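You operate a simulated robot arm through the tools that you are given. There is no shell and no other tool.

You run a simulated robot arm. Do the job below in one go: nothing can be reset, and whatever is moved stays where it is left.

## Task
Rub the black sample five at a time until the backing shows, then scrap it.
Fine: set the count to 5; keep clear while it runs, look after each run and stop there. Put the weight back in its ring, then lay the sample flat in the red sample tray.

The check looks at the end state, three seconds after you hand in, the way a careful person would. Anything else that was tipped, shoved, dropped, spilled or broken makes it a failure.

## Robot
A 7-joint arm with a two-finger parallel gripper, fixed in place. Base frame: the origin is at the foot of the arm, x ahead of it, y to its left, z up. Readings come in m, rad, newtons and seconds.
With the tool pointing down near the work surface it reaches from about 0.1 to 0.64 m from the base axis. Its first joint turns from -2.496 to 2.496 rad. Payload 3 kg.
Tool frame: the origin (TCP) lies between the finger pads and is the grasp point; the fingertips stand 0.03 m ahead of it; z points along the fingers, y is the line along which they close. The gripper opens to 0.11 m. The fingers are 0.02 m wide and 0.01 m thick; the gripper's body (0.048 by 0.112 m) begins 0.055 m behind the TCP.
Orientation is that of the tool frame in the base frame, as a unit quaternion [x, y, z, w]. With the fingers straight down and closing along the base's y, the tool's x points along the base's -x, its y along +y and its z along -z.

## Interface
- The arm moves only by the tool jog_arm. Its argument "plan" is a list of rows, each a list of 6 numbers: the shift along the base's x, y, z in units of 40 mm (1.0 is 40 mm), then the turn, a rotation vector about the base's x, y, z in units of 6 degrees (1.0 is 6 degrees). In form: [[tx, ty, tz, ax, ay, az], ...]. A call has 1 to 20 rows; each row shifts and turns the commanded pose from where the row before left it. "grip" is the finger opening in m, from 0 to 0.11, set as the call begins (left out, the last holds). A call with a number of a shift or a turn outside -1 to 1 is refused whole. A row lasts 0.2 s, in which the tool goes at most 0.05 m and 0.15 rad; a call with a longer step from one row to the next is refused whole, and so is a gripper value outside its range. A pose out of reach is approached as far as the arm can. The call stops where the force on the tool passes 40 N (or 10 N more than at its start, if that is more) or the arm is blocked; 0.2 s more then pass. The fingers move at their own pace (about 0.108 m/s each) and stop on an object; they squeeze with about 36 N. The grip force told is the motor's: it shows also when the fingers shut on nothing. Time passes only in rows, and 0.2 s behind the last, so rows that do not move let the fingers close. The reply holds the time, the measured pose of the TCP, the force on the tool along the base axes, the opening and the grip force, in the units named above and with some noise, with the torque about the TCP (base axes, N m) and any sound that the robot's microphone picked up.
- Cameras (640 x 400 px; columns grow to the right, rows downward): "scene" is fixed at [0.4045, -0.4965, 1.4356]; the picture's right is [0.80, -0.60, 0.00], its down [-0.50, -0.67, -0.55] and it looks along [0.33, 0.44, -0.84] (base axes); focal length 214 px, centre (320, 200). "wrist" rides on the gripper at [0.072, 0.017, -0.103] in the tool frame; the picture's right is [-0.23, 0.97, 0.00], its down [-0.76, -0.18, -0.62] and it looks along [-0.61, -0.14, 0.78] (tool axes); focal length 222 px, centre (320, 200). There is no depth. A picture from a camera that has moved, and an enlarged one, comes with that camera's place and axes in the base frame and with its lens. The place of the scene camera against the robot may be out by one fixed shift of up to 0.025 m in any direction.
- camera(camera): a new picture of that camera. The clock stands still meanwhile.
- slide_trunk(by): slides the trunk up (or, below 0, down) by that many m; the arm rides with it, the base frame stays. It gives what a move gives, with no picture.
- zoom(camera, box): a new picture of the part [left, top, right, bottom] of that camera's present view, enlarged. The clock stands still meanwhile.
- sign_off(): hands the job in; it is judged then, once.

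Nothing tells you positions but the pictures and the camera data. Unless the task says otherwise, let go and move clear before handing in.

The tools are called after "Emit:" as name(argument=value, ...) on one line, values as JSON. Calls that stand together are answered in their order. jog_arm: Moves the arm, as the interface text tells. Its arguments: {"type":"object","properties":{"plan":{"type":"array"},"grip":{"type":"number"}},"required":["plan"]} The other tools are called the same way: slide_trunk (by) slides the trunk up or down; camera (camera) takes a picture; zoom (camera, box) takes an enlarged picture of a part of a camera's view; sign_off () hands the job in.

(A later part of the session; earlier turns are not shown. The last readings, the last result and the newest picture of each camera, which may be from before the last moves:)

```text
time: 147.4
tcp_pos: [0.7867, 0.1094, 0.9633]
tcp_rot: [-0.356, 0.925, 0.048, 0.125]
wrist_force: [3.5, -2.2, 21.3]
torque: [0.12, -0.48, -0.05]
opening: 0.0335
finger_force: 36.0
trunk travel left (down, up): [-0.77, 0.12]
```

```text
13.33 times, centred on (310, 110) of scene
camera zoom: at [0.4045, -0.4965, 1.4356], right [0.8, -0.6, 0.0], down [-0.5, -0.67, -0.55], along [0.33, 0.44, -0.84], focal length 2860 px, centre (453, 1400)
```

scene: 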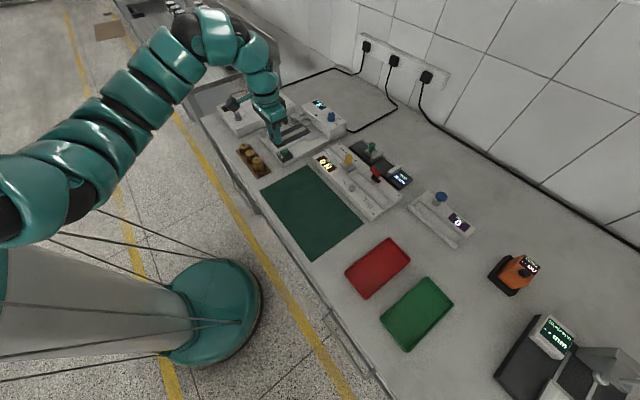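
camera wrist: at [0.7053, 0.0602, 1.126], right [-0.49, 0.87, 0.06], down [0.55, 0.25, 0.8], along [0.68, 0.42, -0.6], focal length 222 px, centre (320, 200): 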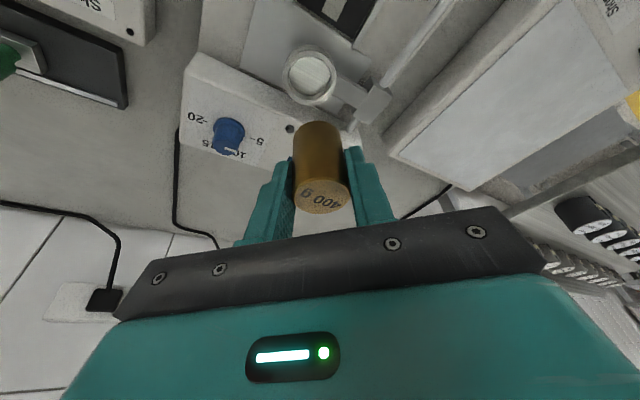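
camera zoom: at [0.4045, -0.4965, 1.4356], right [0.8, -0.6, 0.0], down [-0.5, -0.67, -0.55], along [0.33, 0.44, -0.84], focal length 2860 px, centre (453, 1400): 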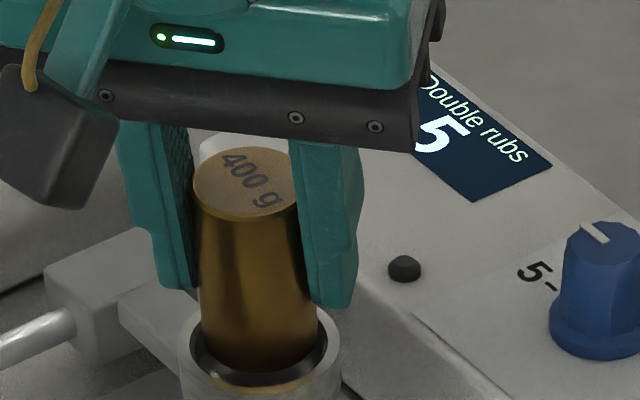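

The weight is resting on the far rim (about 5 mm too far forward). Lifting off, shifting back, and re-checking.

Emit:
jog_arm(plan=[[0, 0, 0.15, 0, 0, 0], [0, 0, 0.1, 0, 0, 0], [-0.093, -0.084, 0, 0, 0, 0], [0, 0, 0, 0, 0, 0]])

Emit:
zoom(camera="wrist", box=[240, 70, 400, 210])

Emit:
zoom(camera="scene", box=[285, 92, 335, 130])

```text
time: 148.4
tcp_pos: [0.783, 0.1071, 0.9705]
tcp_rot: [-0.356, 0.925, 0.047, 0.122]
wrist_force: [0.0, 0.6, -4.1]
torque: [0.0, 0.02, 0.01]
opening: 0.0331
finger_force: 35.4
trunk travel left (down, up): [-0.77, 0.12]
```

```text
2.86 times, centred on (320, 140) of wrist
camera zoom: at [0.7009, 0.0546, 1.0523], right [-0.49, 0.87, 0.06], down [0.55, 0.25, 0.8], along [0.68, 0.42, -0.6], focal length 635 px, centre (320, 371)
```

zoom: 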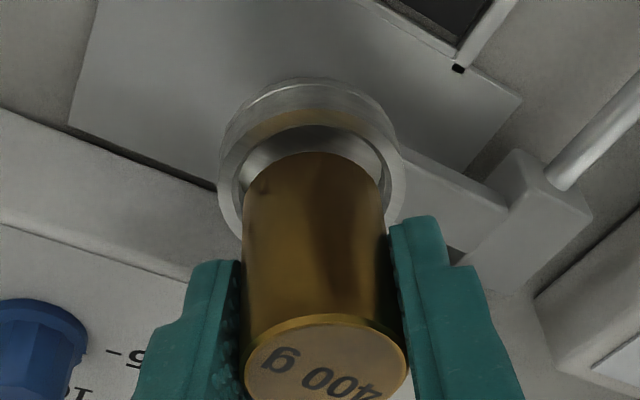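

```text
10.53 times, centred on (310, 111) of scene
camera zoom: at [0.4045, -0.4965, 1.4356], right [0.8, -0.6, 0.0], down [-0.5, -0.67, -0.55], along [0.33, 0.44, -0.84], focal length 2258 px, centre (425, 1137)
```

zoom: 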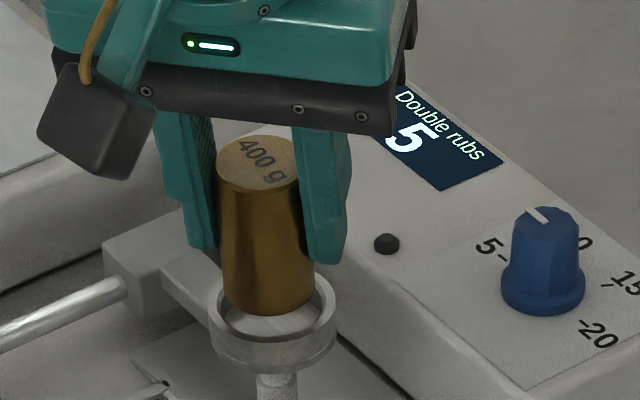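

The weight got tilted about 4° in the grip by that contact. I'll correct the tool lean by 4° so it hangs upright, re-centre, and look again.

Emit:
jog_arm(plan=[[0.04, 0.035, 0, -0.446, 0.495, 0], [0, 0, 0, 0, 0, 0]])

Emit:
zoom(camera="wrist", box=[240, 70, 400, 210])

Emit:
zoom(camera="scene", box=[285, 92, 335, 130])

```text
time: 149.0
tcp_pos: [0.7771, 0.1022, 0.9729]
tcp_rot: [-0.357, 0.929, 0.035, 0.089]
wrist_force: [0.5, 0.0, -3.4]
torque: [-0.01, 0.06, 0.01]
opening: 0.0334
finger_force: 36.3
out of reach, approached as far as the arm can: row 1
trunk travel left (down, up): [-0.77, 0.12]
```

```text
2.86 times, centred on (320, 140) of wrist
camera zoom: at [0.6998, 0.0547, 1.0597], right [-0.49, 0.87, 0.05], down [0.59, 0.29, 0.76], along [0.65, 0.39, -0.65], focal length 635 px, centre (320, 371)
```

zoom: 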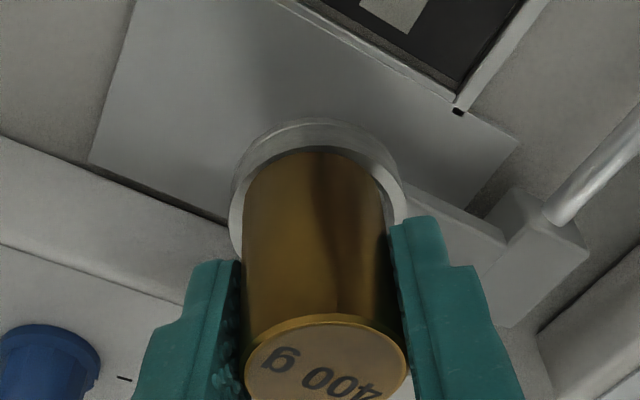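

```text
10.53 times, centred on (310, 111) of scene
camera zoom: at [0.4045, -0.4965, 1.4356], right [0.8, -0.6, 0.0], down [-0.5, -0.67, -0.55], along [0.33, 0.44, -0.84], focal length 2258 px, centre (425, 1137)
```

zoom: 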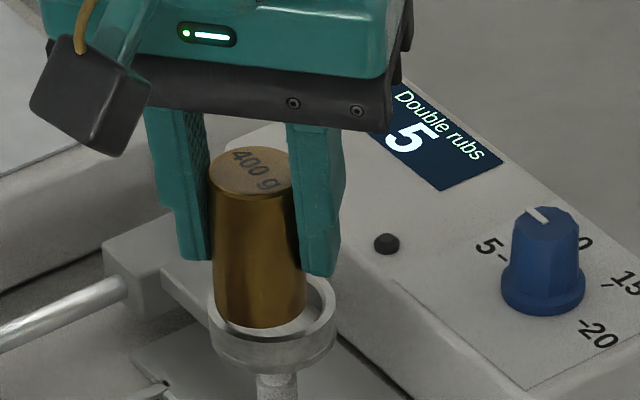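

Reach limit at this trunk height with less lean. I'll rise, lower the trunk 8 cm for more reach, and re-approach.

Emit:
jog_arm(plan=[[0, 0, 0.5, 0, 0, 0], [0, 0, 0.5, 0, 0, 0], [0, 0, 0.5, 0, 0, 0], [0, 0, 0.5, 0, 0, 0], [0, 0, 0, 0, 0, 0]])

Emit:
slide_trunk(by=-0.08)

Emit:
jog_arm(plan=[[0.14, 0.1, 0, 0, 0, 0], [0, 0, 0, 0, 0, 0]])

Emit:
zoom(camera="wrist", box=[240, 70, 400, 210])

Emit:
zoom(camera="scene", box=[285, 92, 335, 130])

```text
time: 150.2
tcp_pos: [0.7792, 0.1039, 1.0519]
tcp_rot: [-0.357, 0.929, 0.035, 0.09]
wrist_force: [-0.4, -0.2, -3.3]
torque: [-0.02, 0.02, -0.02]
opening: 0.0334
finger_force: 36.4
trunk travel left (down, up): [-0.77, 0.12]
```

```text
time: 151.3
tcp_pos: [0.7786, 0.1041, 0.9728]
tcp_rot: [-0.356, 0.929, 0.035, 0.09]
wrist_force: [0.4, 0.6, -3.9]
torque: [-0.02, -0.02, -0.02]
opening: 0.0333
finger_force: 36.0
trunk travel left (down, up): [-0.69, 0.2]
```

```text
time: 151.9
tcp_pos: [0.7849, 0.1075, 0.9721]
tcp_rot: [-0.356, 0.929, 0.036, 0.09]
wrist_force: [0.4, -0.4, -4.4]
torque: [0.03, 0.0, -0.01]
opening: 0.0334
finger_force: 35.9
trunk travel left (down, up): [-0.69, 0.2]
```

```text
2.86 times, centred on (320, 140) of wrist
camera zoom: at [0.7057, 0.0597, 1.0592], right [-0.49, 0.87, 0.05], down [0.59, 0.29, 0.76], along [0.65, 0.4, -0.65], focal length 635 px, centre (320, 371)
```

zoom: 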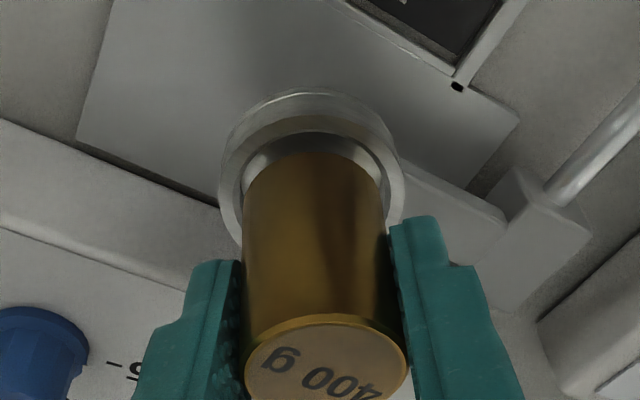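

```text
10.53 times, centred on (310, 111) of scene
camera zoom: at [0.4045, -0.4965, 1.4356], right [0.8, -0.6, 0.0], down [-0.5, -0.67, -0.55], along [0.33, 0.44, -0.84], focal length 2258 px, centre (425, 1137)
```

zoom: 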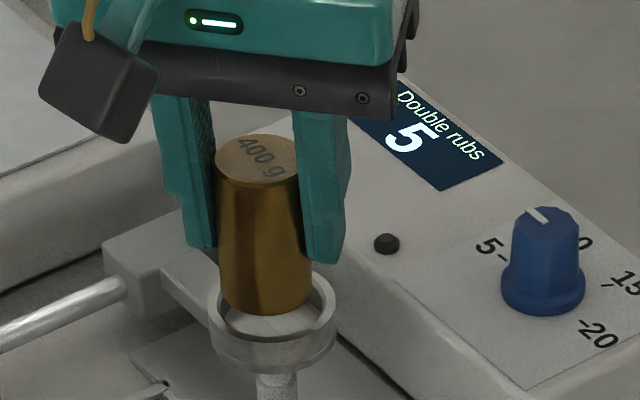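

Emit:
jog_arm(plan=[[0.04, 0.008, -0.1, 0, 0, 0], [0, 0, 0, 0, 0, 0]])

Emit:
zoom(camera="wrist", box=[260, 70, 380, 170])

Emit:
zoom(camera="scene", box=[290, 97, 330, 127])

```text
time: 152.5
tcp_pos: [0.7857, 0.1082, 0.9675]
tcp_rot: [-0.357, 0.929, 0.035, 0.089]
wrist_force: [0.6, -0.5, -3.8]
torque: [0.03, 0.0, -0.02]
opening: 0.0334
finger_force: 35.6
trunk travel left (down, up): [-0.69, 0.2]
```

```text
4.00 times, centred on (320, 120) of wrist
camera zoom: at [0.7071, 0.0604, 1.0549], right [-0.49, 0.87, 0.05], down [0.59, 0.29, 0.76], along [0.65, 0.39, -0.65], focal length 888 px, centre (320, 520)
```

zoom: 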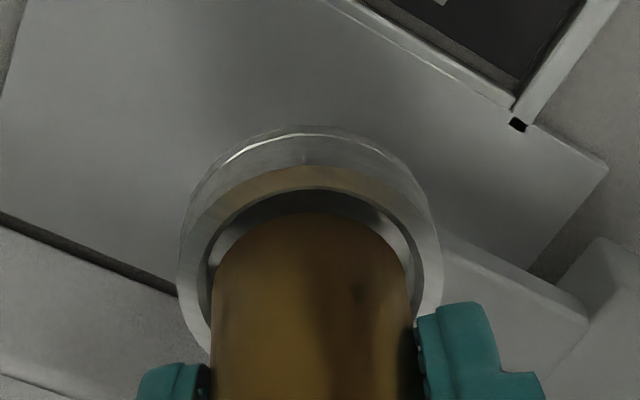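

```text
13.33 times, centred on (310, 112) of scene
camera zoom: at [0.4045, -0.4965, 1.4356], right [0.8, -0.6, 0.0], down [-0.5, -0.67, -0.55], along [0.33, 0.44, -0.84], focal length 2860 px, centre (453, 1373)
```

zoom: 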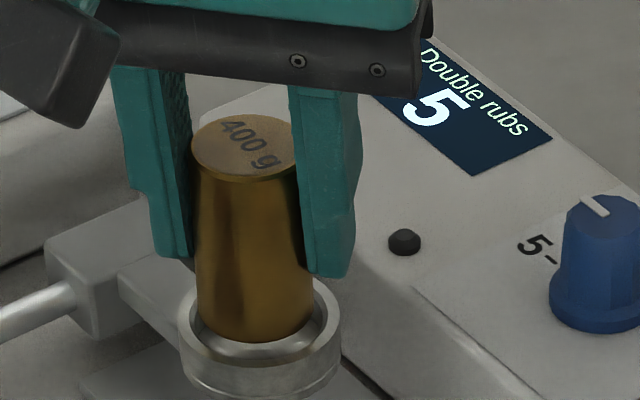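

Emit:
jog_arm(plan=[[-0.028, -0.028, -0.06, 0, 0, 0], [0, 0, -0.05, 0, 0, 0], [0, 0, 0, 0, 0, 0]])

Emit:
zoom(camera="wrist", box=[260, 70, 380, 170])

Emit:
zoom(camera="scene", box=[290, 97, 330, 127])

```text
time: 153.3
tcp_pos: [0.7857, 0.1064, 0.965]
tcp_rot: [-0.357, 0.929, 0.036, 0.091]
wrist_force: [1.5, -0.4, 1.9]
torque: [-0.11, -0.06, 0.02]
opening: 0.0334
finger_force: 35.7
trunk travel left (down, up): [-0.69, 0.2]
```

```text
4.00 times, centred on (320, 120) of wrist
camera zoom: at [0.7062, 0.0589, 1.0513], right [-0.49, 0.87, 0.05], down [0.59, 0.29, 0.76], along [0.65, 0.4, -0.65], focal length 888 px, centre (320, 520)
```

zoom: 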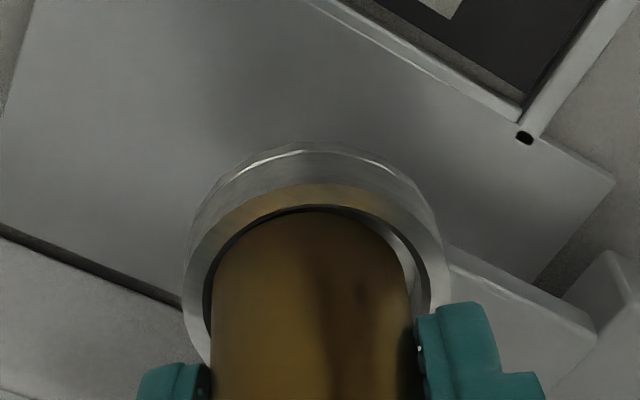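

```text
13.33 times, centred on (310, 112) of scene
camera zoom: at [0.4045, -0.4965, 1.4356], right [0.8, -0.6, 0.0], down [-0.5, -0.67, -0.55], along [0.33, 0.44, -0.84], focal length 2860 px, centre (453, 1373)
```

zoom: 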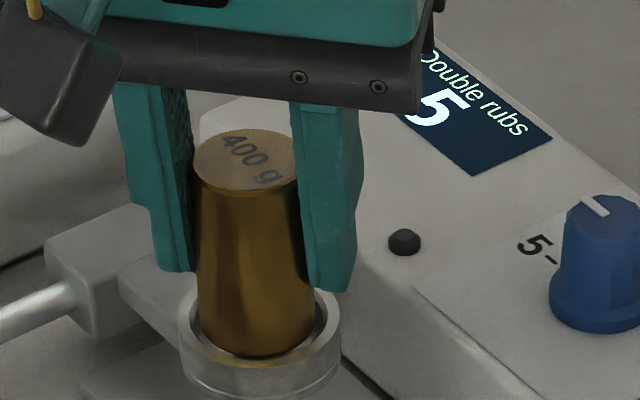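

Emit:
zoom(camera="wrist", box=[283, 110, 353, 160])

Emit:
zoom(camera="scene", box=[297, 110, 323, 127])

```text
8.00 times, centred on (318, 135) of wrist
camera zoom: at [0.7062, 0.0589, 1.0513], right [-0.49, 0.87, 0.05], down [0.59, 0.29, 0.76], along [0.65, 0.4, -0.65], focal length 1777 px, centre (336, 720)
```

zoom: 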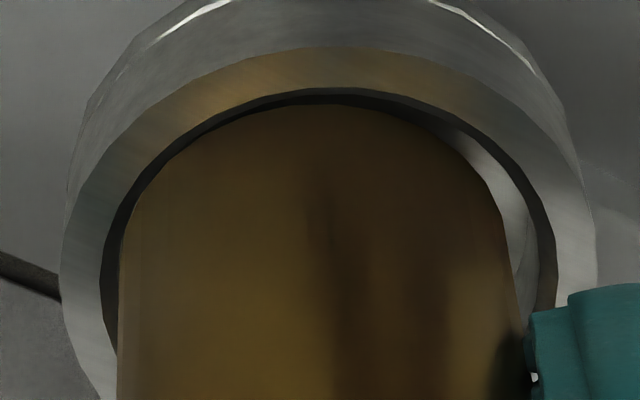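

```text
16.00 times, centred on (310, 118) of scene
camera zoom: at [0.4045, -0.4965, 1.4356], right [0.8, -0.6, 0.0], down [-0.5, -0.67, -0.55], along [0.33, 0.44, -0.84], focal length 3432 px, centre (480, 1504)
```

zoom: 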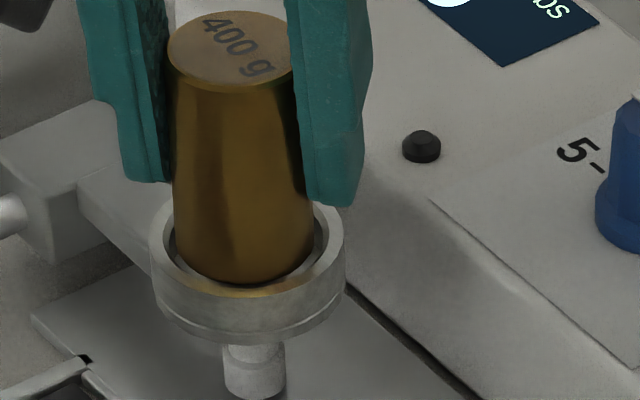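

Emit:
jog_arm(plan=[[0, 0, -0.05, 0, 0, 0], [0, 0, 0, 0, 0, 0]])

Emit:
zoom(camera="wrist", box=[283, 110, 353, 160])

Emit:
zoom(camera="scene", box=[297, 107, 323, 127])

```text
time: 153.9
tcp_pos: [0.7845, 0.1077, 0.9638]
tcp_rot: [-0.356, 0.929, 0.035, 0.092]
wrist_force: [4.4, -0.8, 14.5]
torque: [-0.35, -0.23, 0.07]
opening: 0.0333
finger_force: 35.8
trunk travel left (down, up): [-0.69, 0.2]
```

```text
8.00 times, centred on (318, 135) of wrist
camera zoom: at [0.7057, 0.0588, 1.0509], right [-0.49, 0.87, 0.04], down [0.58, 0.29, 0.76], along [0.65, 0.4, -0.65], focal length 1777 px, centre (336, 720)
```

zoom: 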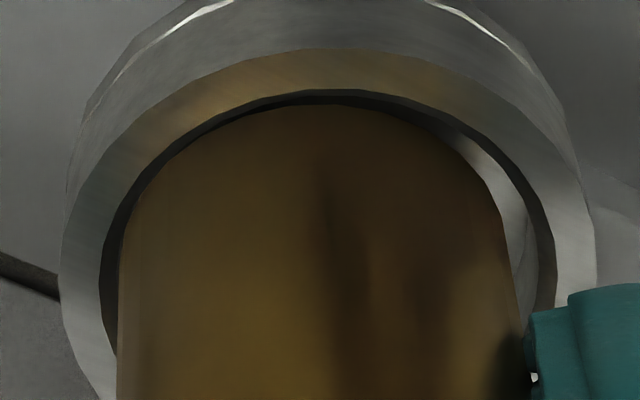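

```text
16.00 times, centred on (310, 117) of scene
camera zoom: at [0.4045, -0.4965, 1.4356], right [0.8, -0.6, 0.0], down [-0.5, -0.67, -0.55], along [0.33, 0.44, -0.84], focal length 3432 px, centre (480, 1528)
```

zoom: 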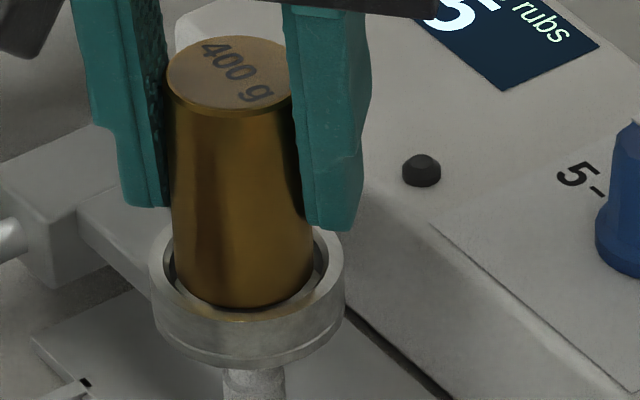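

Torque says the contact is on the −y edge of the weight against the rim. Lift slightly, shift ~1.5 mm toward +y, and lower again.

Emit:
jog_arm(plan=[[0, 0, 0.09, 0, 0, 0], [0.0, 0.045, 0, 0, 0, 0], [0, 0, 0, 0, 0, 0]])

Emit:
jog_arm(plan=[[0, 0, -0.06, 0, 0, 0], [0, 0, -0.05, 0, 0, 0], [0, 0, 0, 0, 0, 0]])

Emit:
zoom(camera="wrist", box=[283, 110, 353, 160])

```text
time: 154.7
tcp_pos: [0.7839, 0.1099, 0.9642]
tcp_rot: [-0.357, 0.929, 0.036, 0.089]
wrist_force: [-0.8, -0.7, 0.3]
torque: [0.01, 0.1, 0.04]
opening: 0.0332
finger_force: 36.4
trunk travel left (down, up): [-0.69, 0.2]
```

```text
time: 155.5
tcp_pos: [0.7823, 0.1091, 0.9647]
tcp_rot: [-0.357, 0.929, 0.036, 0.092]
wrist_force: [5.5, 2.3, 21.8]
torque: [0.4, 0.13, -0.11]
opening: 0.0334
finger_force: 35.8
trunk travel left (down, up): [-0.69, 0.2]
```

```text
8.00 times, centred on (318, 135) of wrist
camera zoom: at [0.7041, 0.0607, 1.0508], right [-0.49, 0.87, 0.04], down [0.58, 0.29, 0.76], along [0.65, 0.4, -0.65], focal length 1777 px, centre (336, 720)
```

zoom: 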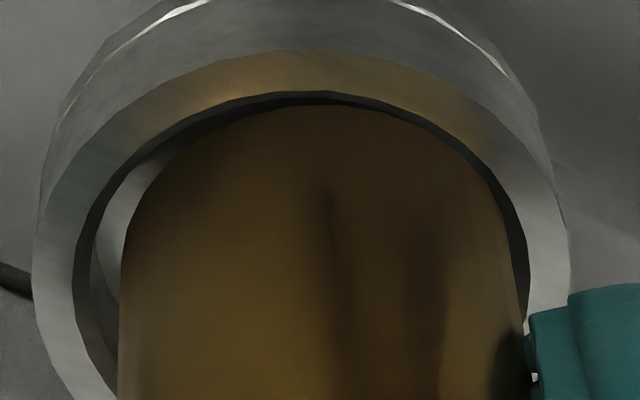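

Now it touches the opposite side, so the centre lies between. Lift, shift back about 1.8 mm and slightly forward.

Emit:
jog_arm(plan=[[0, 0, 0.12, 0, 0, 0], [0.048, -0.015, 0, 0, 0, 0], [0, 0, 0, 0, 0, 0]])

Emit:
zoom(camera="wrist", box=[283, 110, 353, 160])

```text
time: 156.3
tcp_pos: [0.7865, 0.1076, 0.9653]
tcp_rot: [-0.357, 0.929, 0.035, 0.089]
wrist_force: [-0.5, 0.3, -4.5]
torque: [0.0, 0.0, 0.0]
opening: 0.0332
finger_force: 36.3
trunk travel left (down, up): [-0.69, 0.2]
```

```text
8.00 times, centred on (318, 135) of wrist
camera zoom: at [0.707, 0.0592, 1.0523], right [-0.49, 0.87, 0.05], down [0.59, 0.29, 0.76], along [0.65, 0.39, -0.65], focal length 1777 px, centre (336, 720)
```

zoom: 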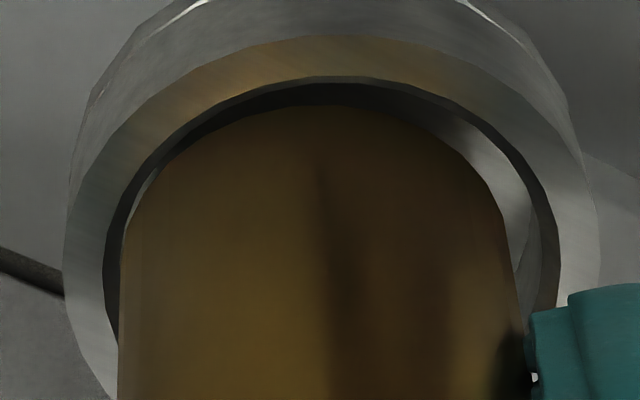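

Emit:
jog_arm(plan=[[-0.015, 0.017, -0.04, 0, 0, 0], [0, 0, 0, 0, 0, 0]])

Emit:
zoom(camera="wrist", box=[283, 110, 353, 160])

```text
time: 156.9
tcp_pos: [0.7864, 0.1079, 0.9643]
tcp_rot: [-0.357, 0.929, 0.035, 0.09]
wrist_force: [-0.9, 0.0, -3.7]
torque: [0.0, 0.0, -0.01]
opening: 0.0334
finger_force: 35.8
trunk travel left (down, up): [-0.69, 0.2]
```

```text
8.00 times, centred on (318, 135) of wrist
camera zoom: at [0.7064, 0.0602, 1.0513], right [-0.49, 0.87, 0.05], down [0.59, 0.29, 0.76], along [0.65, 0.39, -0.65], focal length 1777 px, centre (336, 720)
```

zoom: 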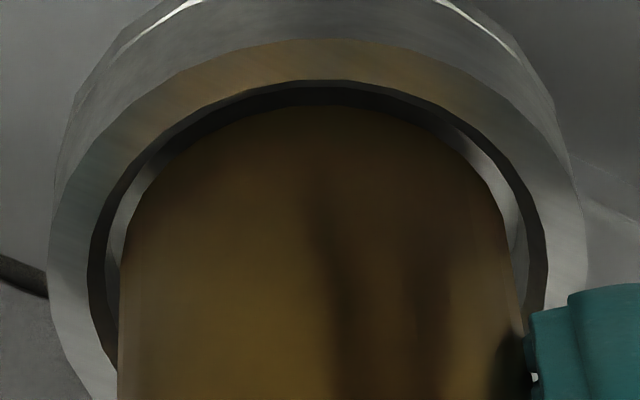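

Well centred now and free. Lowering.

Emit:
jog_arm(plan=[[0, 0, -0.05, 0, 0, 0], [0, 0, -0.05, 0, 0, 0], [0, 0, 0, 0, 0, 0]])

Emit:
zoom(camera="wrist", box=[283, 110, 353, 160])

```text
time: 157.7
tcp_pos: [0.7845, 0.1082, 0.9609]
tcp_rot: [-0.356, 0.929, 0.035, 0.089]
wrist_force: [-0.5, 0.0, -4.2]
torque: [-0.01, 0.01, -0.01]
opening: 0.0334
finger_force: 35.8
trunk travel left (down, up): [-0.69, 0.2]
```

```text
8.00 times, centred on (318, 135) of wrist
camera zoom: at [0.7068, 0.0605, 1.0478], right [-0.49, 0.87, 0.05], down [0.59, 0.29, 0.76], along [0.65, 0.4, -0.65], focal length 1777 px, centre (336, 720)
```

zoom: 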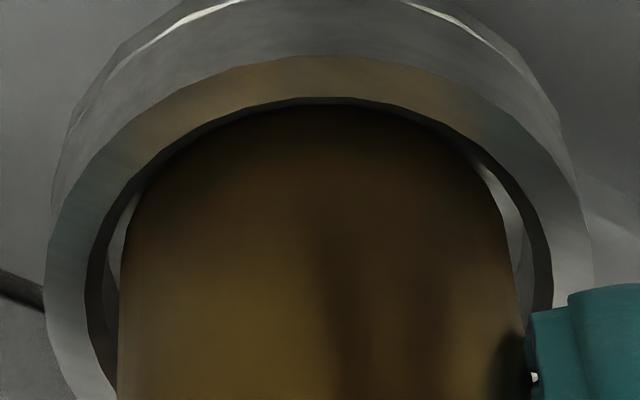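

Emit:
jog_arm(plan=[[0, 0, -0.05, 0, 0, 0], [0, 0, -0.05, 0, 0, 0], [0, 0, 0, 0, 0, 0]])

Emit:
zoom(camera="scene", box=[290, 97, 330, 127])

```text
time: 158.5
tcp_pos: [0.7849, 0.1095, 0.955]
tcp_rot: [-0.356, 0.929, 0.036, 0.09]
wrist_force: [0.1, -0.3, -4.3]
torque: [-0.01, 0.0, -0.02]
opening: 0.0335
finger_force: 36.2
trunk travel left (down, up): [-0.69, 0.2]
```

```text
13.33 times, centred on (310, 112) of scene
camera zoom: at [0.4045, -0.4965, 1.4356], right [0.8, -0.6, 0.0], down [-0.5, -0.67, -0.55], along [0.33, 0.44, -0.84], focal length 2860 px, centre (453, 1373)
```

zoom: 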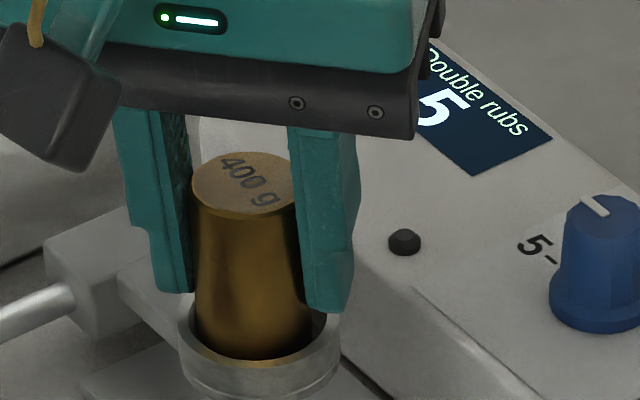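

Emit:
jog_arm(plan=[[0, 0, -0.04, 0, 0, 0], [0, 0, 0, 0, 0, 0]])

```text
time: 159.1
tcp_pos: [0.7845, 0.1087, 0.9554]
tcp_rot: [-0.356, 0.929, 0.035, 0.091]
wrist_force: [1.5, 0.7, 5.6]
torque: [0.11, -0.2, -0.01]
opening: 0.0334
finger_force: 36.2
trunk travel left (down, up): [-0.69, 0.2]
```

It's on the cup floor. Releasing.

Emit:
jog_arm(plan=[[0, 0, 0, 0, 0, 0], [0, 0, 0, 0, 0, 0], [0, 0, 0, 0, 0, 0]], grip=0.05)

Emit:
zoom(camera="scene", box=[285, 90, 335, 127])

Emit:
zoom(camera="wrist", box=[220, 80, 420, 230])

```text
time: 159.9
tcp_pos: [0.7854, 0.1087, 0.9545]
tcp_rot: [-0.356, 0.929, 0.036, 0.09]
wrist_force: [-0.7, 0.3, -0.5]
torque: [0.0, -0.03, -0.03]
opening: 0.0499
finger_force: 0.1
trunk travel left (down, up): [-0.69, 0.2]
```

```text
10.81 times, centred on (310, 108) of scene
camera zoom: at [0.4045, -0.4965, 1.4356], right [0.8, -0.6, 0.0], down [-0.5, -0.67, -0.55], along [0.33, 0.44, -0.84], focal length 2319 px, centre (428, 1189)
```

zoom: 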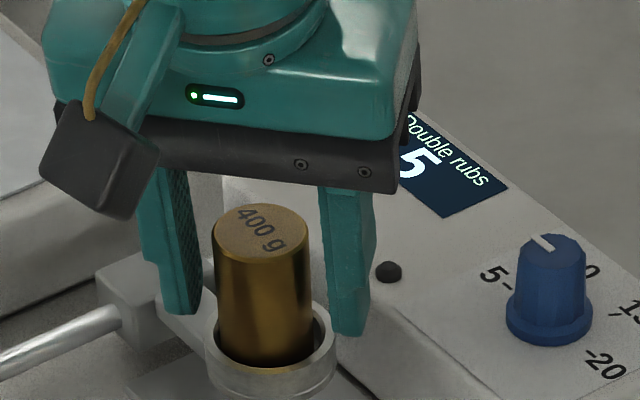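

```text
2.67 times, centred on (320, 155) of wrist
camera zoom: at [0.7062, 0.0608, 1.0415], right [-0.49, 0.87, 0.05], down [0.59, 0.29, 0.76], along [0.65, 0.4, -0.65], focal length 592 px, centre (320, 320)
```

zoom: 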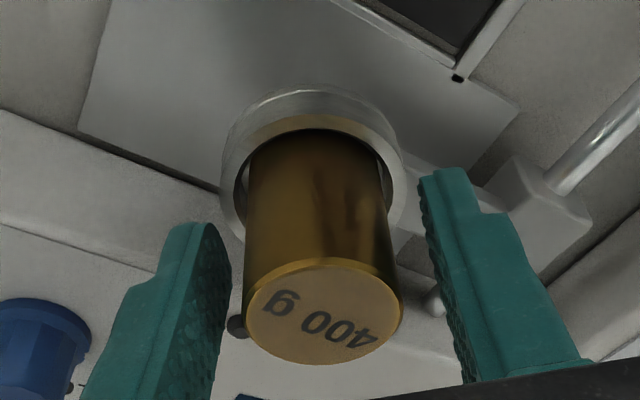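

The weight is seated upright in the cup. Withdrawing upward and returning to the Start button position.

Emit:
jog_arm(plan=[[0, 0, 0.4, 0, 0, 0], [0, 0, 0.7, 0, 0, 0], [0, 0, 0.8, 0, 0, 0], [0, 0, 0.7, 0, 0, 0], [0, 0, 0, 0, 0, 0]])

Emit:
slide_trunk(by=0.2)

Emit:
jog_arm(plan=[[0, -0.3, -0.8, 0, 0, 0], [-0.2, -0.5, -1, 0, 0, 0], [-0.2, -0.5, -1, 0, 0, 0], [-0.6, 0, -0.8, 0, 0, 0], [-0.6, 0, -0.8, 0, 0, 0], [-0.8, -0.2, -0.5, -0.625, 0.695, 0], [-0.8, -0.2, -0.3, -0.625, 0.695, 0], [-0.35, 0, 0, 0, 0, 0], [0, 0, 0, 0, 0, 1], [0, 0, 0, 0, 0, 1], [0, 0, 0, 0, 0, 1], [0, 0, 0, 0, 0, 1], [0, 0, 0, 0, 0, 1], [0, 0, 0, 0, 0, 1], [0, 0, 0, 0, 0, 1], [0, 0, 0, 0, 0, 0]], grip=0.0)

Emit:
camera(camera="wrist")

Emit:
zoom(camera="scene", box=[220, 80, 360, 180])

```text
time: 161.1
tcp_pos: [0.7875, 0.109, 1.0594]
tcp_rot: [-0.357, 0.929, 0.035, 0.09]
wrist_force: [-0.8, 0.5, -0.1]
torque: [-0.02, -0.01, -0.02]
opening: 0.0504
finger_force: 0.1
trunk travel left (down, up): [-0.69, 0.2]
```

```text
time: 163.3
tcp_pos: [0.7868, 0.1089, 1.258]
tcp_rot: [-0.357, 0.929, 0.036, 0.09]
wrist_force: [0.7, 0.4, -0.1]
torque: [0.0, 0.01, -0.01]
opening: 0.0503
finger_force: 0.1
trunk travel left (down, up): [-0.89, 0.0]
```

```text
time: 166.7
tcp_pos: [0.6452, 0.0404, 1.0518]
tcp_rot: [-0.67, 0.743, 0.0, -0.003]
wrist_force: [-0.8, -0.5, 0.3]
torque: [0.03, -0.03, 0.01]
opening: 0.0
finger_force: 35.6
trunk travel left (down, up): [-0.89, 0.0]
```

```text
taken
camera wrist: at [0.6212, -0.029, 1.1548], right [-0.95, 0.33, 0.0], down [0.26, 0.74, 0.62], along [0.2, 0.59, -0.78], focal length 222 px, centre (320, 200)
```

wrist: 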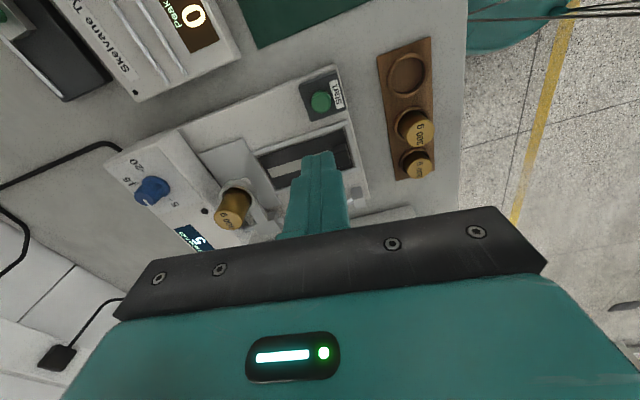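

```text
4.00 times, centred on (290, 130) of scene
camera zoom: at [0.4045, -0.4965, 1.4356], right [0.8, -0.6, 0.0], down [-0.5, -0.67, -0.55], along [0.33, 0.44, -0.84], focal length 858 px, centre (440, 480)
```

zoom: 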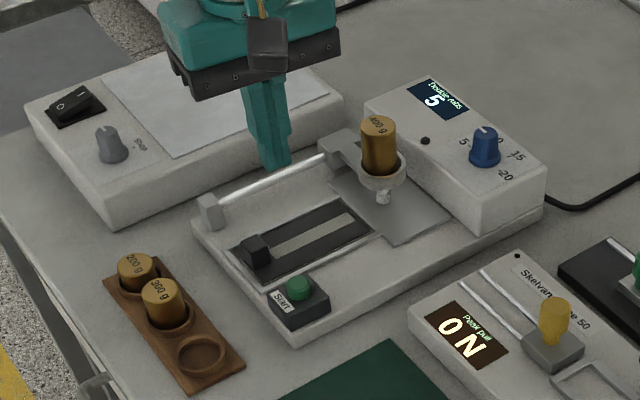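

Everything is set as before the first run: sample seated, 400 g in the cup, knob at 5. Aligning over Start again.

Emit:
jog_arm(plan=[[-0.1, -0.15, -0.4, 0, 0, 0], [0, 0, -0.9, 0, 0, 0], [0, 0, -0.9, 0, 0, 0], [0, 0, -0.5, 0, 0, 0], [0, 0, -0.15, 0, 0, 0], [0, 0, 0, 0, 0, 0]])

Emit:
zoom(camera="wrist", box=[220, 80, 420, 220])

Emit:
zoom(camera="scene", box=[240, 90, 350, 170])

```text
time: 168.1
tcp_pos: [0.6418, 0.0337, 0.9392]
tcp_rot: [-0.669, 0.743, 0.0, -0.002]
wrist_force: [0.5, -0.3, 0.5]
torque: [0.03, 0.02, 0.0]
opening: 0.0
finger_force: 36.2
trunk travel left (down, up): [-0.89, 0.0]
```

```text
2.86 times, centred on (320, 150) of wrist
camera zoom: at [0.6167, -0.0354, 1.0415], right [-0.94, 0.33, 0.0], down [0.26, 0.74, 0.62], along [0.2, 0.59, -0.78], focal length 635 px, centre (320, 343)
```

zoom: 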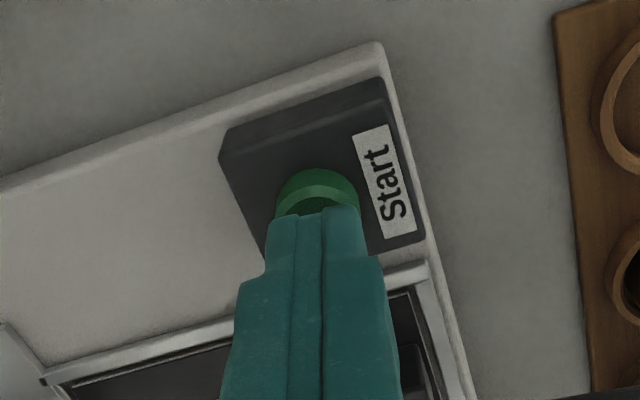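

```text
5.00 times, centred on (295, 130) of scene
camera zoom: at [0.4045, -0.4965, 1.4356], right [0.8, -0.6, 0.0], down [-0.5, -0.67, -0.55], along [0.33, 0.44, -0.84], focal length 1072 px, centre (445, 550)
```

zoom: 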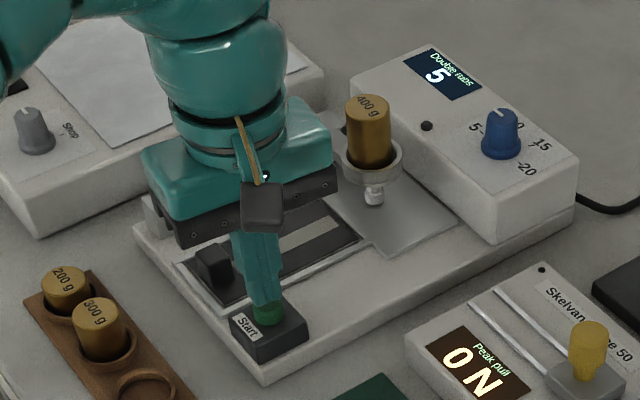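

Pressing Start for the second run of 5 and withdrawing clear at once.

Emit:
jog_arm(plan=[[0, 0, -0.2, 0, 0, 0], [0, 0, -0.1, 0, 0, 0], [0, 0, -0.1, 0, 0, 0], [0, 0, 0.6, 0, 0, 0], [0, -0.5, 0.9, 0, 0, 0], [0, -0.9, 0.7, 0, 0, 0], [-0.4, -1, 0.3, 0, 0, 0], [-0.7, -0.9, 0, 0, 0, 0], [-0.7, -0.9, 0, 0, 0, 0], [-0.7, -0.9, 0, 0, 0, 0], [-0.8, -0.9, 0, 0, 0, 0], [-0.8, -0.9, 0, 0, 0, 0], [-0.8, -0.5, 0, 0, 0, 0]])

Emit:
zoom(camera="scene", box=[220, 80, 360, 180])

```text
time: 170.9
tcp_pos: [0.4437, -0.2604, 1.0215]
tcp_rot: [-0.669, 0.743, 0.0, -0.001]
wrist_force: [-0.9, -0.6, 0.1]
torque: [-0.03, -0.01, -0.02]
opening: 0.0
finger_force: 36.5
trunk travel left (down, up): [-0.89, 0.0]
heard: click
```

```text
4.00 times, centred on (290, 130) of scene
camera zoom: at [0.4045, -0.4965, 1.4356], right [0.8, -0.6, 0.0], down [-0.5, -0.67, -0.55], along [0.33, 0.44, -0.84], focal length 858 px, centre (440, 480)
```

zoom: 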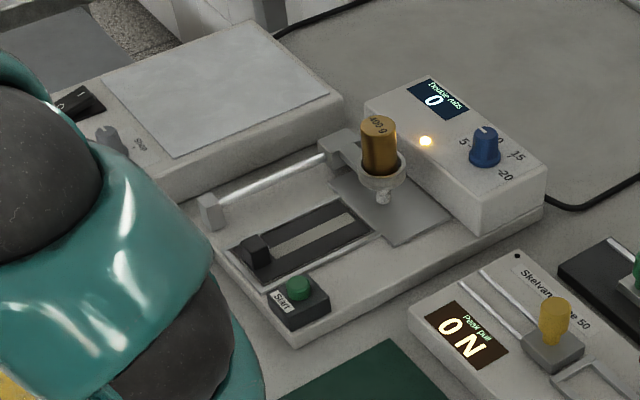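

It's running again (lamp on, counter reset to 0). I stay clear, and take a reference close-up of the track before the strokes.

Emit:
zoom(camera="scene", box=[280, 125, 310, 145])

Emit:
jog_arm(plan=[[0, 0, 0, 0, 0, 0], [0, 0, 0, 0, 0, 0], [0, 0, 0, 0, 0, 0], [0, 0, 0, 0, 0, 0], [0, 0, 0, 0, 0, 0], [0, 0, 0, 0, 0, 0], [0, 0, 0, 0, 0, 0], [0, 0, 0, 0, 0, 0], [0, 0, 0, 0, 0, 0], [0, 0, 0, 0, 0, 0], [0, 0, 0, 0, 0, 0], [0, 0, 0, 0, 0, 0]])

Emit:
zoom(camera="scene", box=[220, 80, 360, 180])

```text
16.00 times, centred on (295, 135) of scene
camera zoom: at [0.4045, -0.4965, 1.4356], right [0.8, -0.6, 0.0], down [-0.5, -0.67, -0.55], along [0.33, 0.44, -0.84], focal length 3432 px, centre (720, 1240)
```

zoom: 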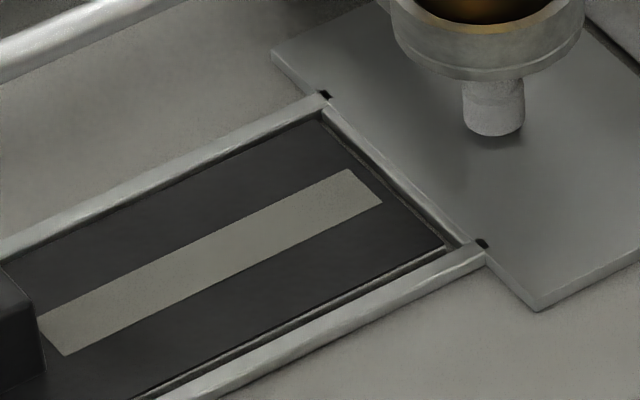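

```text
time: 173.5
tcp_pos: [0.444, -0.2593, 1.0222]
tcp_rot: [-0.669, 0.744, 0.001, -0.001]
wrist_force: [-0.2, 0.1, 0.2]
torque: [0.04, 0.01, 0.01]
opening: 0.0
finger_force: 35.7
trunk travel left (down, up): [-0.89, 0.0]
```

```text
4.00 times, centred on (290, 130) of scene
camera zoom: at [0.4045, -0.4965, 1.4356], right [0.8, -0.6, 0.0], down [-0.5, -0.67, -0.55], along [0.33, 0.44, -0.84], focal length 858 px, centre (440, 480)
```

zoom: 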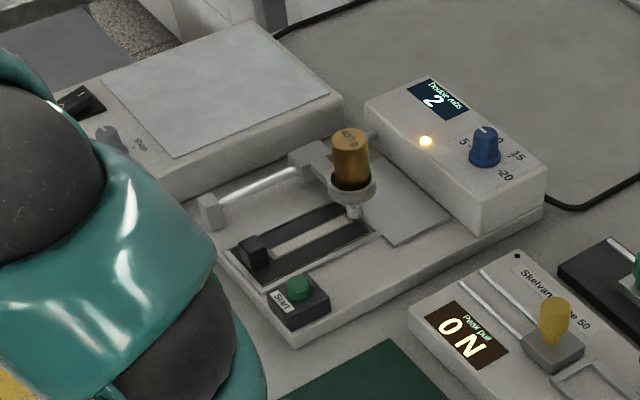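

The track is getting noticeably paler as it rubs — so it was indeed not through yet. Waiting for the run to end.

Emit:
jog_arm(plan=[[0, 0, 0, 0, 0, 0], [0, 0, 0, 0, 0, 0], [0, 0, 0, 0, 0, 0], [0, 0, 0, 0, 0, 0], [0, 0, 0, 0, 0, 0], [0, 0, 0, 0, 0, 0], [0, 0, 0, 0, 0, 0], [0, 0, 0, 0, 0, 0], [0, 0, 0, 0, 0, 0], [0, 0, 0, 0, 0, 0], [0, 0, 0, 0, 0, 0], [0, 0, 0, 0, 0, 0], [0, 0, 0, 0, 0, 0], [0, 0, 0, 0, 0, 0], [0, 0, 0, 0, 0, 0], [0, 0, 0, 0, 0, 0], [0, 0, 0, 0, 0, 0], [0, 0, 0, 0, 0, 0], [0, 0, 0, 0, 0, 0], [0, 0, 0, 0, 0, 0]])

Emit:
jog_arm(plan=[[0, 0, 0, 0, 0, 0], [0, 0, 0, 0, 0, 0], [0, 0, 0, 0, 0, 0], [0, 0, 0, 0, 0, 0], [0, 0, 0, 0, 0, 0], [0, 0, 0, 0, 0, 0], [0, 0, 0, 0, 0, 0], [0, 0, 0, 0, 0, 0], [0, 0, 0, 0, 0, 0], [0, 0, 0, 0, 0, 0], [0, 0, 0, 0, 0, 0], [0, 0, 0, 0, 0, 0], [0, 0, 0, 0, 0, 0], [0, 0, 0, 0, 0, 0], [0, 0, 0, 0, 0, 0]])

Emit:
zoom(camera="scene", box=[220, 80, 360, 180])

Emit:
zoom(camera="scene", box=[280, 125, 310, 145])

```text
time: 177.7
tcp_pos: [0.4438, -0.2581, 1.0221]
tcp_rot: [-0.668, 0.744, 0.0, 0.0]
wrist_force: [-1.1, 0.8, -0.4]
torque: [0.02, 0.02, -0.03]
opening: 0.0001
finger_force: 36.0
trunk travel left (down, up): [-0.89, 0.0]
```

```text
time: 180.9
tcp_pos: [0.4444, -0.259, 1.0226]
tcp_rot: [-0.669, 0.744, 0.0, -0.001]
wrist_force: [-0.9, -0.1, -0.4]
torque: [-0.04, -0.02, 0.03]
opening: 0.0002
finger_force: 35.9
trunk travel left (down, up): [-0.89, 0.0]
```

```text
4.00 times, centred on (290, 130) of scene
camera zoom: at [0.4045, -0.4965, 1.4356], right [0.8, -0.6, 0.0], down [-0.5, -0.67, -0.55], along [0.33, 0.44, -0.84], focal length 858 px, centre (440, 480)
```

zoom: 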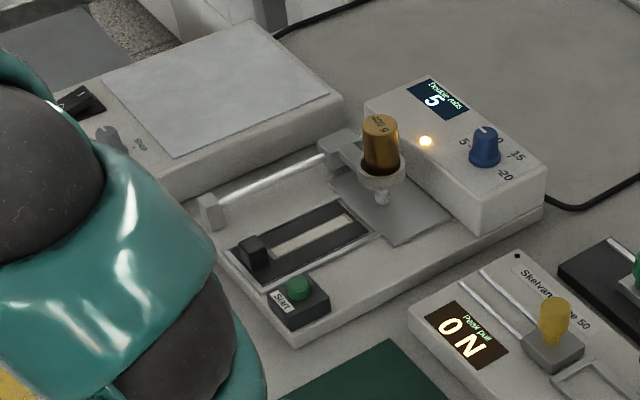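

```text
16.00 times, centred on (295, 135) of scene
camera zoom: at [0.4045, -0.4965, 1.4356], right [0.8, -0.6, 0.0], down [-0.5, -0.67, -0.55], along [0.33, 0.44, -0.84], focal length 3432 px, centre (720, 1240)
```

zoom: 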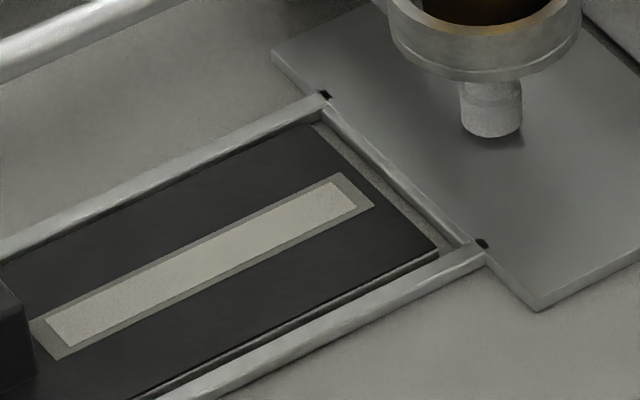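

Now the bare cream backing shows as a bright strip inside the grey worn border, matching the board's edge — the coat is through after the second run. I stop rubbing here. Waiting for the lamp to go out before approaching.

Emit:
jog_arm(plan=[[0, 0, 0, 0, 0, 0], [0, 0, 0, 0, 0, 0], [0, 0, 0, 0, 0, 0], [0, 0, 0, 0, 0, 0], [0, 0, 0, 0, 0, 0], [0, 0, 0, 0, 0, 0], [0, 0, 0, 0, 0, 0], [0, 0, 0, 0, 0, 0], [0, 0, 0, 0, 0, 0], [0, 0, 0, 0, 0, 0], [0, 0, 0, 0, 0, 0], [0, 0, 0, 0, 0, 0], [0, 0, 0, 0, 0, 0], [0, 0, 0, 0, 0, 0], [0, 0, 0, 0, 0, 0], [0, 0, 0, 0, 0, 0], [0, 0, 0, 0, 0, 0], [0, 0, 0, 0, 0, 0], [0, 0, 0, 0, 0, 0], [0, 0, 0, 0, 0, 0]])

Emit:
zoom(camera="scene", box=[220, 80, 360, 180])

```text
time: 185.1
tcp_pos: [0.4437, -0.2595, 1.0229]
tcp_rot: [-0.669, 0.743, 0.0, -0.002]
wrist_force: [-0.2, -0.1, -0.8]
torque: [-0.03, -0.01, 0.02]
opening: 0.0
finger_force: 35.9
trunk travel left (down, up): [-0.89, 0.0]
```

```text
4.00 times, centred on (290, 130) of scene
camera zoom: at [0.4045, -0.4965, 1.4356], right [0.8, -0.6, 0.0], down [-0.5, -0.67, -0.55], along [0.33, 0.44, -0.84], focal length 858 px, centre (440, 480)
```

zoom: 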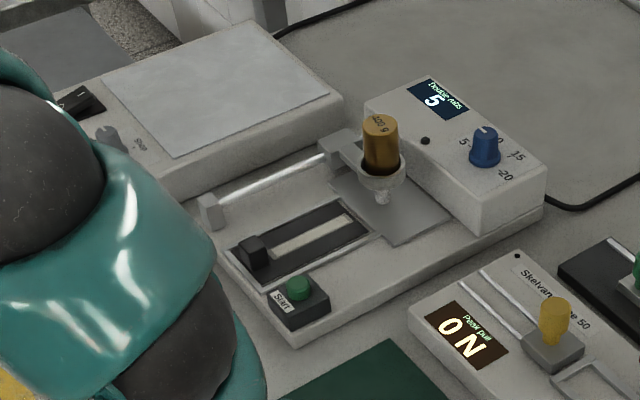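

Lamp out. Going back to fetch the weight from the cup, with the same approach as before.

Emit:
jog_arm(plan=[[1, 0.7, 0, 0, 0, 0], [1, 0.7, 0, 0, 0, 0], [1, 0.7, 0, 0, 0, 0], [1, 0.7, 0, 0, 0, 0], [0.8, 0.8, 0.1, 0, 0, 0], [0.8, 0.8, 0.2, 0, 0, 0], [0.8, 0.8, 0.3, 0, 0, 0], [0.5, 0.6, 0.9, 0, 0, 0], [0.5, 0.6, 0.9, 0, 0, 0], [0.4, 0.6, 0.9, 0, 0, 0], [0, 0.3, 0.8, 0, 0, 0]], grip=0.06)

Emit:
jog_arm(plan=[[0, 0, 0, 0, 0, -1], [0, 0, 0, 0, 0, -1], [0, 0, 0, 0, 0, -1], [0, 0, 0, 0, 0, -1], [0, 0, 0, 0, 0, -1], [0, 0, 0, 0, 0, -1], [0, 0, 0, 0, 0, -1], [0, 0, 0, 0.558, -0.619, 0], [0, 0, 0, 0.558, -0.619, 0], [0, 0, 0, 0.558, -0.619, 0], [0, 0, 0, 0, 0, 0]])

Emit:
camera(camera="scene")

```text
time: 187.5
tcp_pos: [0.7598, 0.0301, 1.1885]
tcp_rot: [-0.669, 0.743, 0.0, -0.001]
wrist_force: [0.1, 0.6, 1.0]
torque: [-0.01, 0.02, -0.02]
opening: 0.06
finger_force: 0.2
trunk travel left (down, up): [-0.89, 0.0]
```

```text
time: 189.9
tcp_pos: [0.7581, 0.0313, 1.1849]
tcp_rot: [-0.356, 0.926, 0.047, 0.12]
wrist_force: [0.0, 0.3, 0.6]
torque: [0.01, -0.02, 0.02]
opening: 0.0601
finger_force: 0.1
trunk travel left (down, up): [-0.89, 0.0]
```

```text
taken
```

scene: 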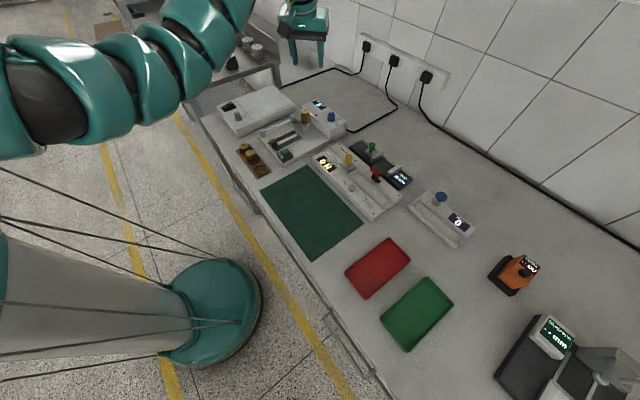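

Emit:
slide_trunk(by=-0.13)

Emit:
jog_arm(plan=[[0.36, 0.95, -0.2, 0, 0, 0], [0.36, 0.97, -0.3, 0, 0, 0], [0, 0, 0, 0, 0, 0]], grip=0.05)

Emit:
zoom(camera="wrist", box=[220, 60, 420, 220])

Emit:
zoom(camera="scene", box=[270, 70, 350, 130])

```text
time: 191.5
tcp_pos: [0.7571, 0.0304, 1.0552]
tcp_rot: [-0.355, 0.926, 0.048, 0.121]
wrist_force: [1.3, 0.4, -0.4]
torque: [0.03, -0.02, 0.0]
opening: 0.06
finger_force: 0.1
trunk travel left (down, up): [-0.76, 0.13]
```

```text
time: 192.3
tcp_pos: [0.7869, 0.109, 1.0353]
tcp_rot: [-0.356, 0.925, 0.048, 0.12]
wrist_force: [0.3, 0.2, -0.1]
torque: [0.05, -0.02, 0.02]
opening: 0.0499
finger_force: 0.1
trunk travel left (down, up): [-0.76, 0.13]
```

```text
2.50 times, centred on (320, 140) of wrist
camera zoom: at [0.7039, 0.0549, 1.1168], right [-0.49, 0.87, 0.06], down [0.55, 0.25, 0.8], along [0.68, 0.42, -0.6], focal length 555 px, centre (320, 350)
```

zoom: 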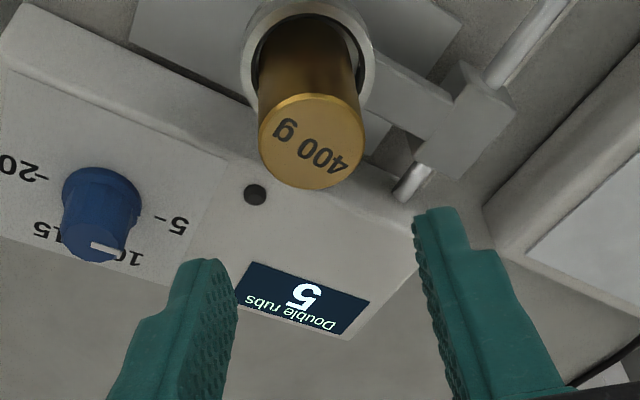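

```text
6.67 times, centred on (310, 100) of scene
camera zoom: at [0.4045, -0.4965, 1.4356], right [0.8, -0.6, 0.0], down [-0.5, -0.67, -0.55], along [0.33, 0.44, -0.84], focal length 1430 px, centre (387, 867)
```

zoom: 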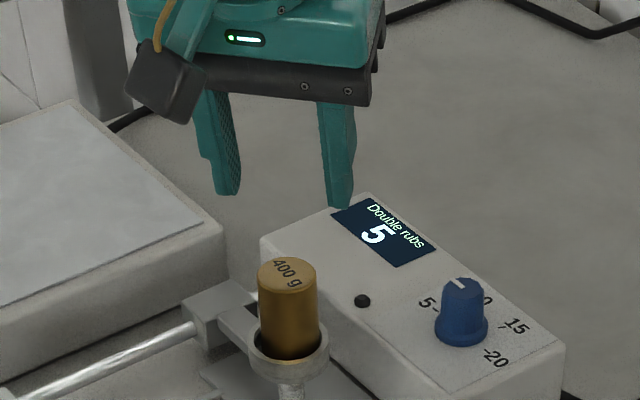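

Same position as before. Descending and gripping.

Emit:
jog_arm(plan=[[0.01, 0, -0.6, 0, 0, 0], [0, 0, -0.6, 0, 0, 0], [0, 0, -0.5, 0, 0, 0], [0, 0, -0.25, 0, 0, 0], [0, 0, 0, 0, 0, 0]])

Emit:
zoom(camera="wrist", box=[220, 80, 420, 230])

```text
time: 193.5
tcp_pos: [0.7892, 0.109, 0.9593]
tcp_rot: [-0.356, 0.926, 0.047, 0.12]
wrist_force: [0.5, -0.1, -0.2]
torque: [-0.02, 0.03, 0.0]
opening: 0.0501
finger_force: 0.1
trunk travel left (down, up): [-0.76, 0.13]
```

```text
2.67 times, centred on (320, 155) of wrist
camera zoom: at [0.7046, 0.0565, 1.0397], right [-0.49, 0.87, 0.06], down [0.55, 0.25, 0.8], along [0.68, 0.42, -0.6], focal length 592 px, centre (320, 320)
```

zoom: 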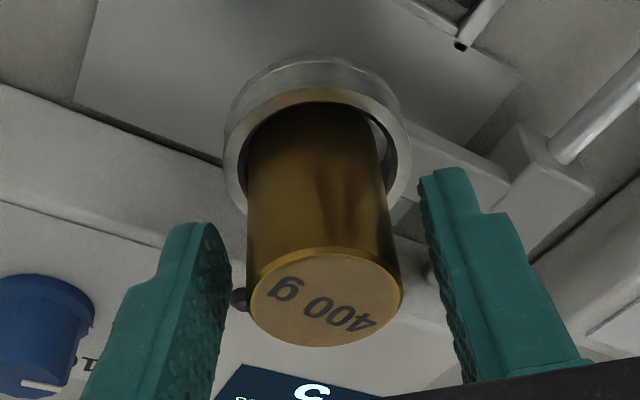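

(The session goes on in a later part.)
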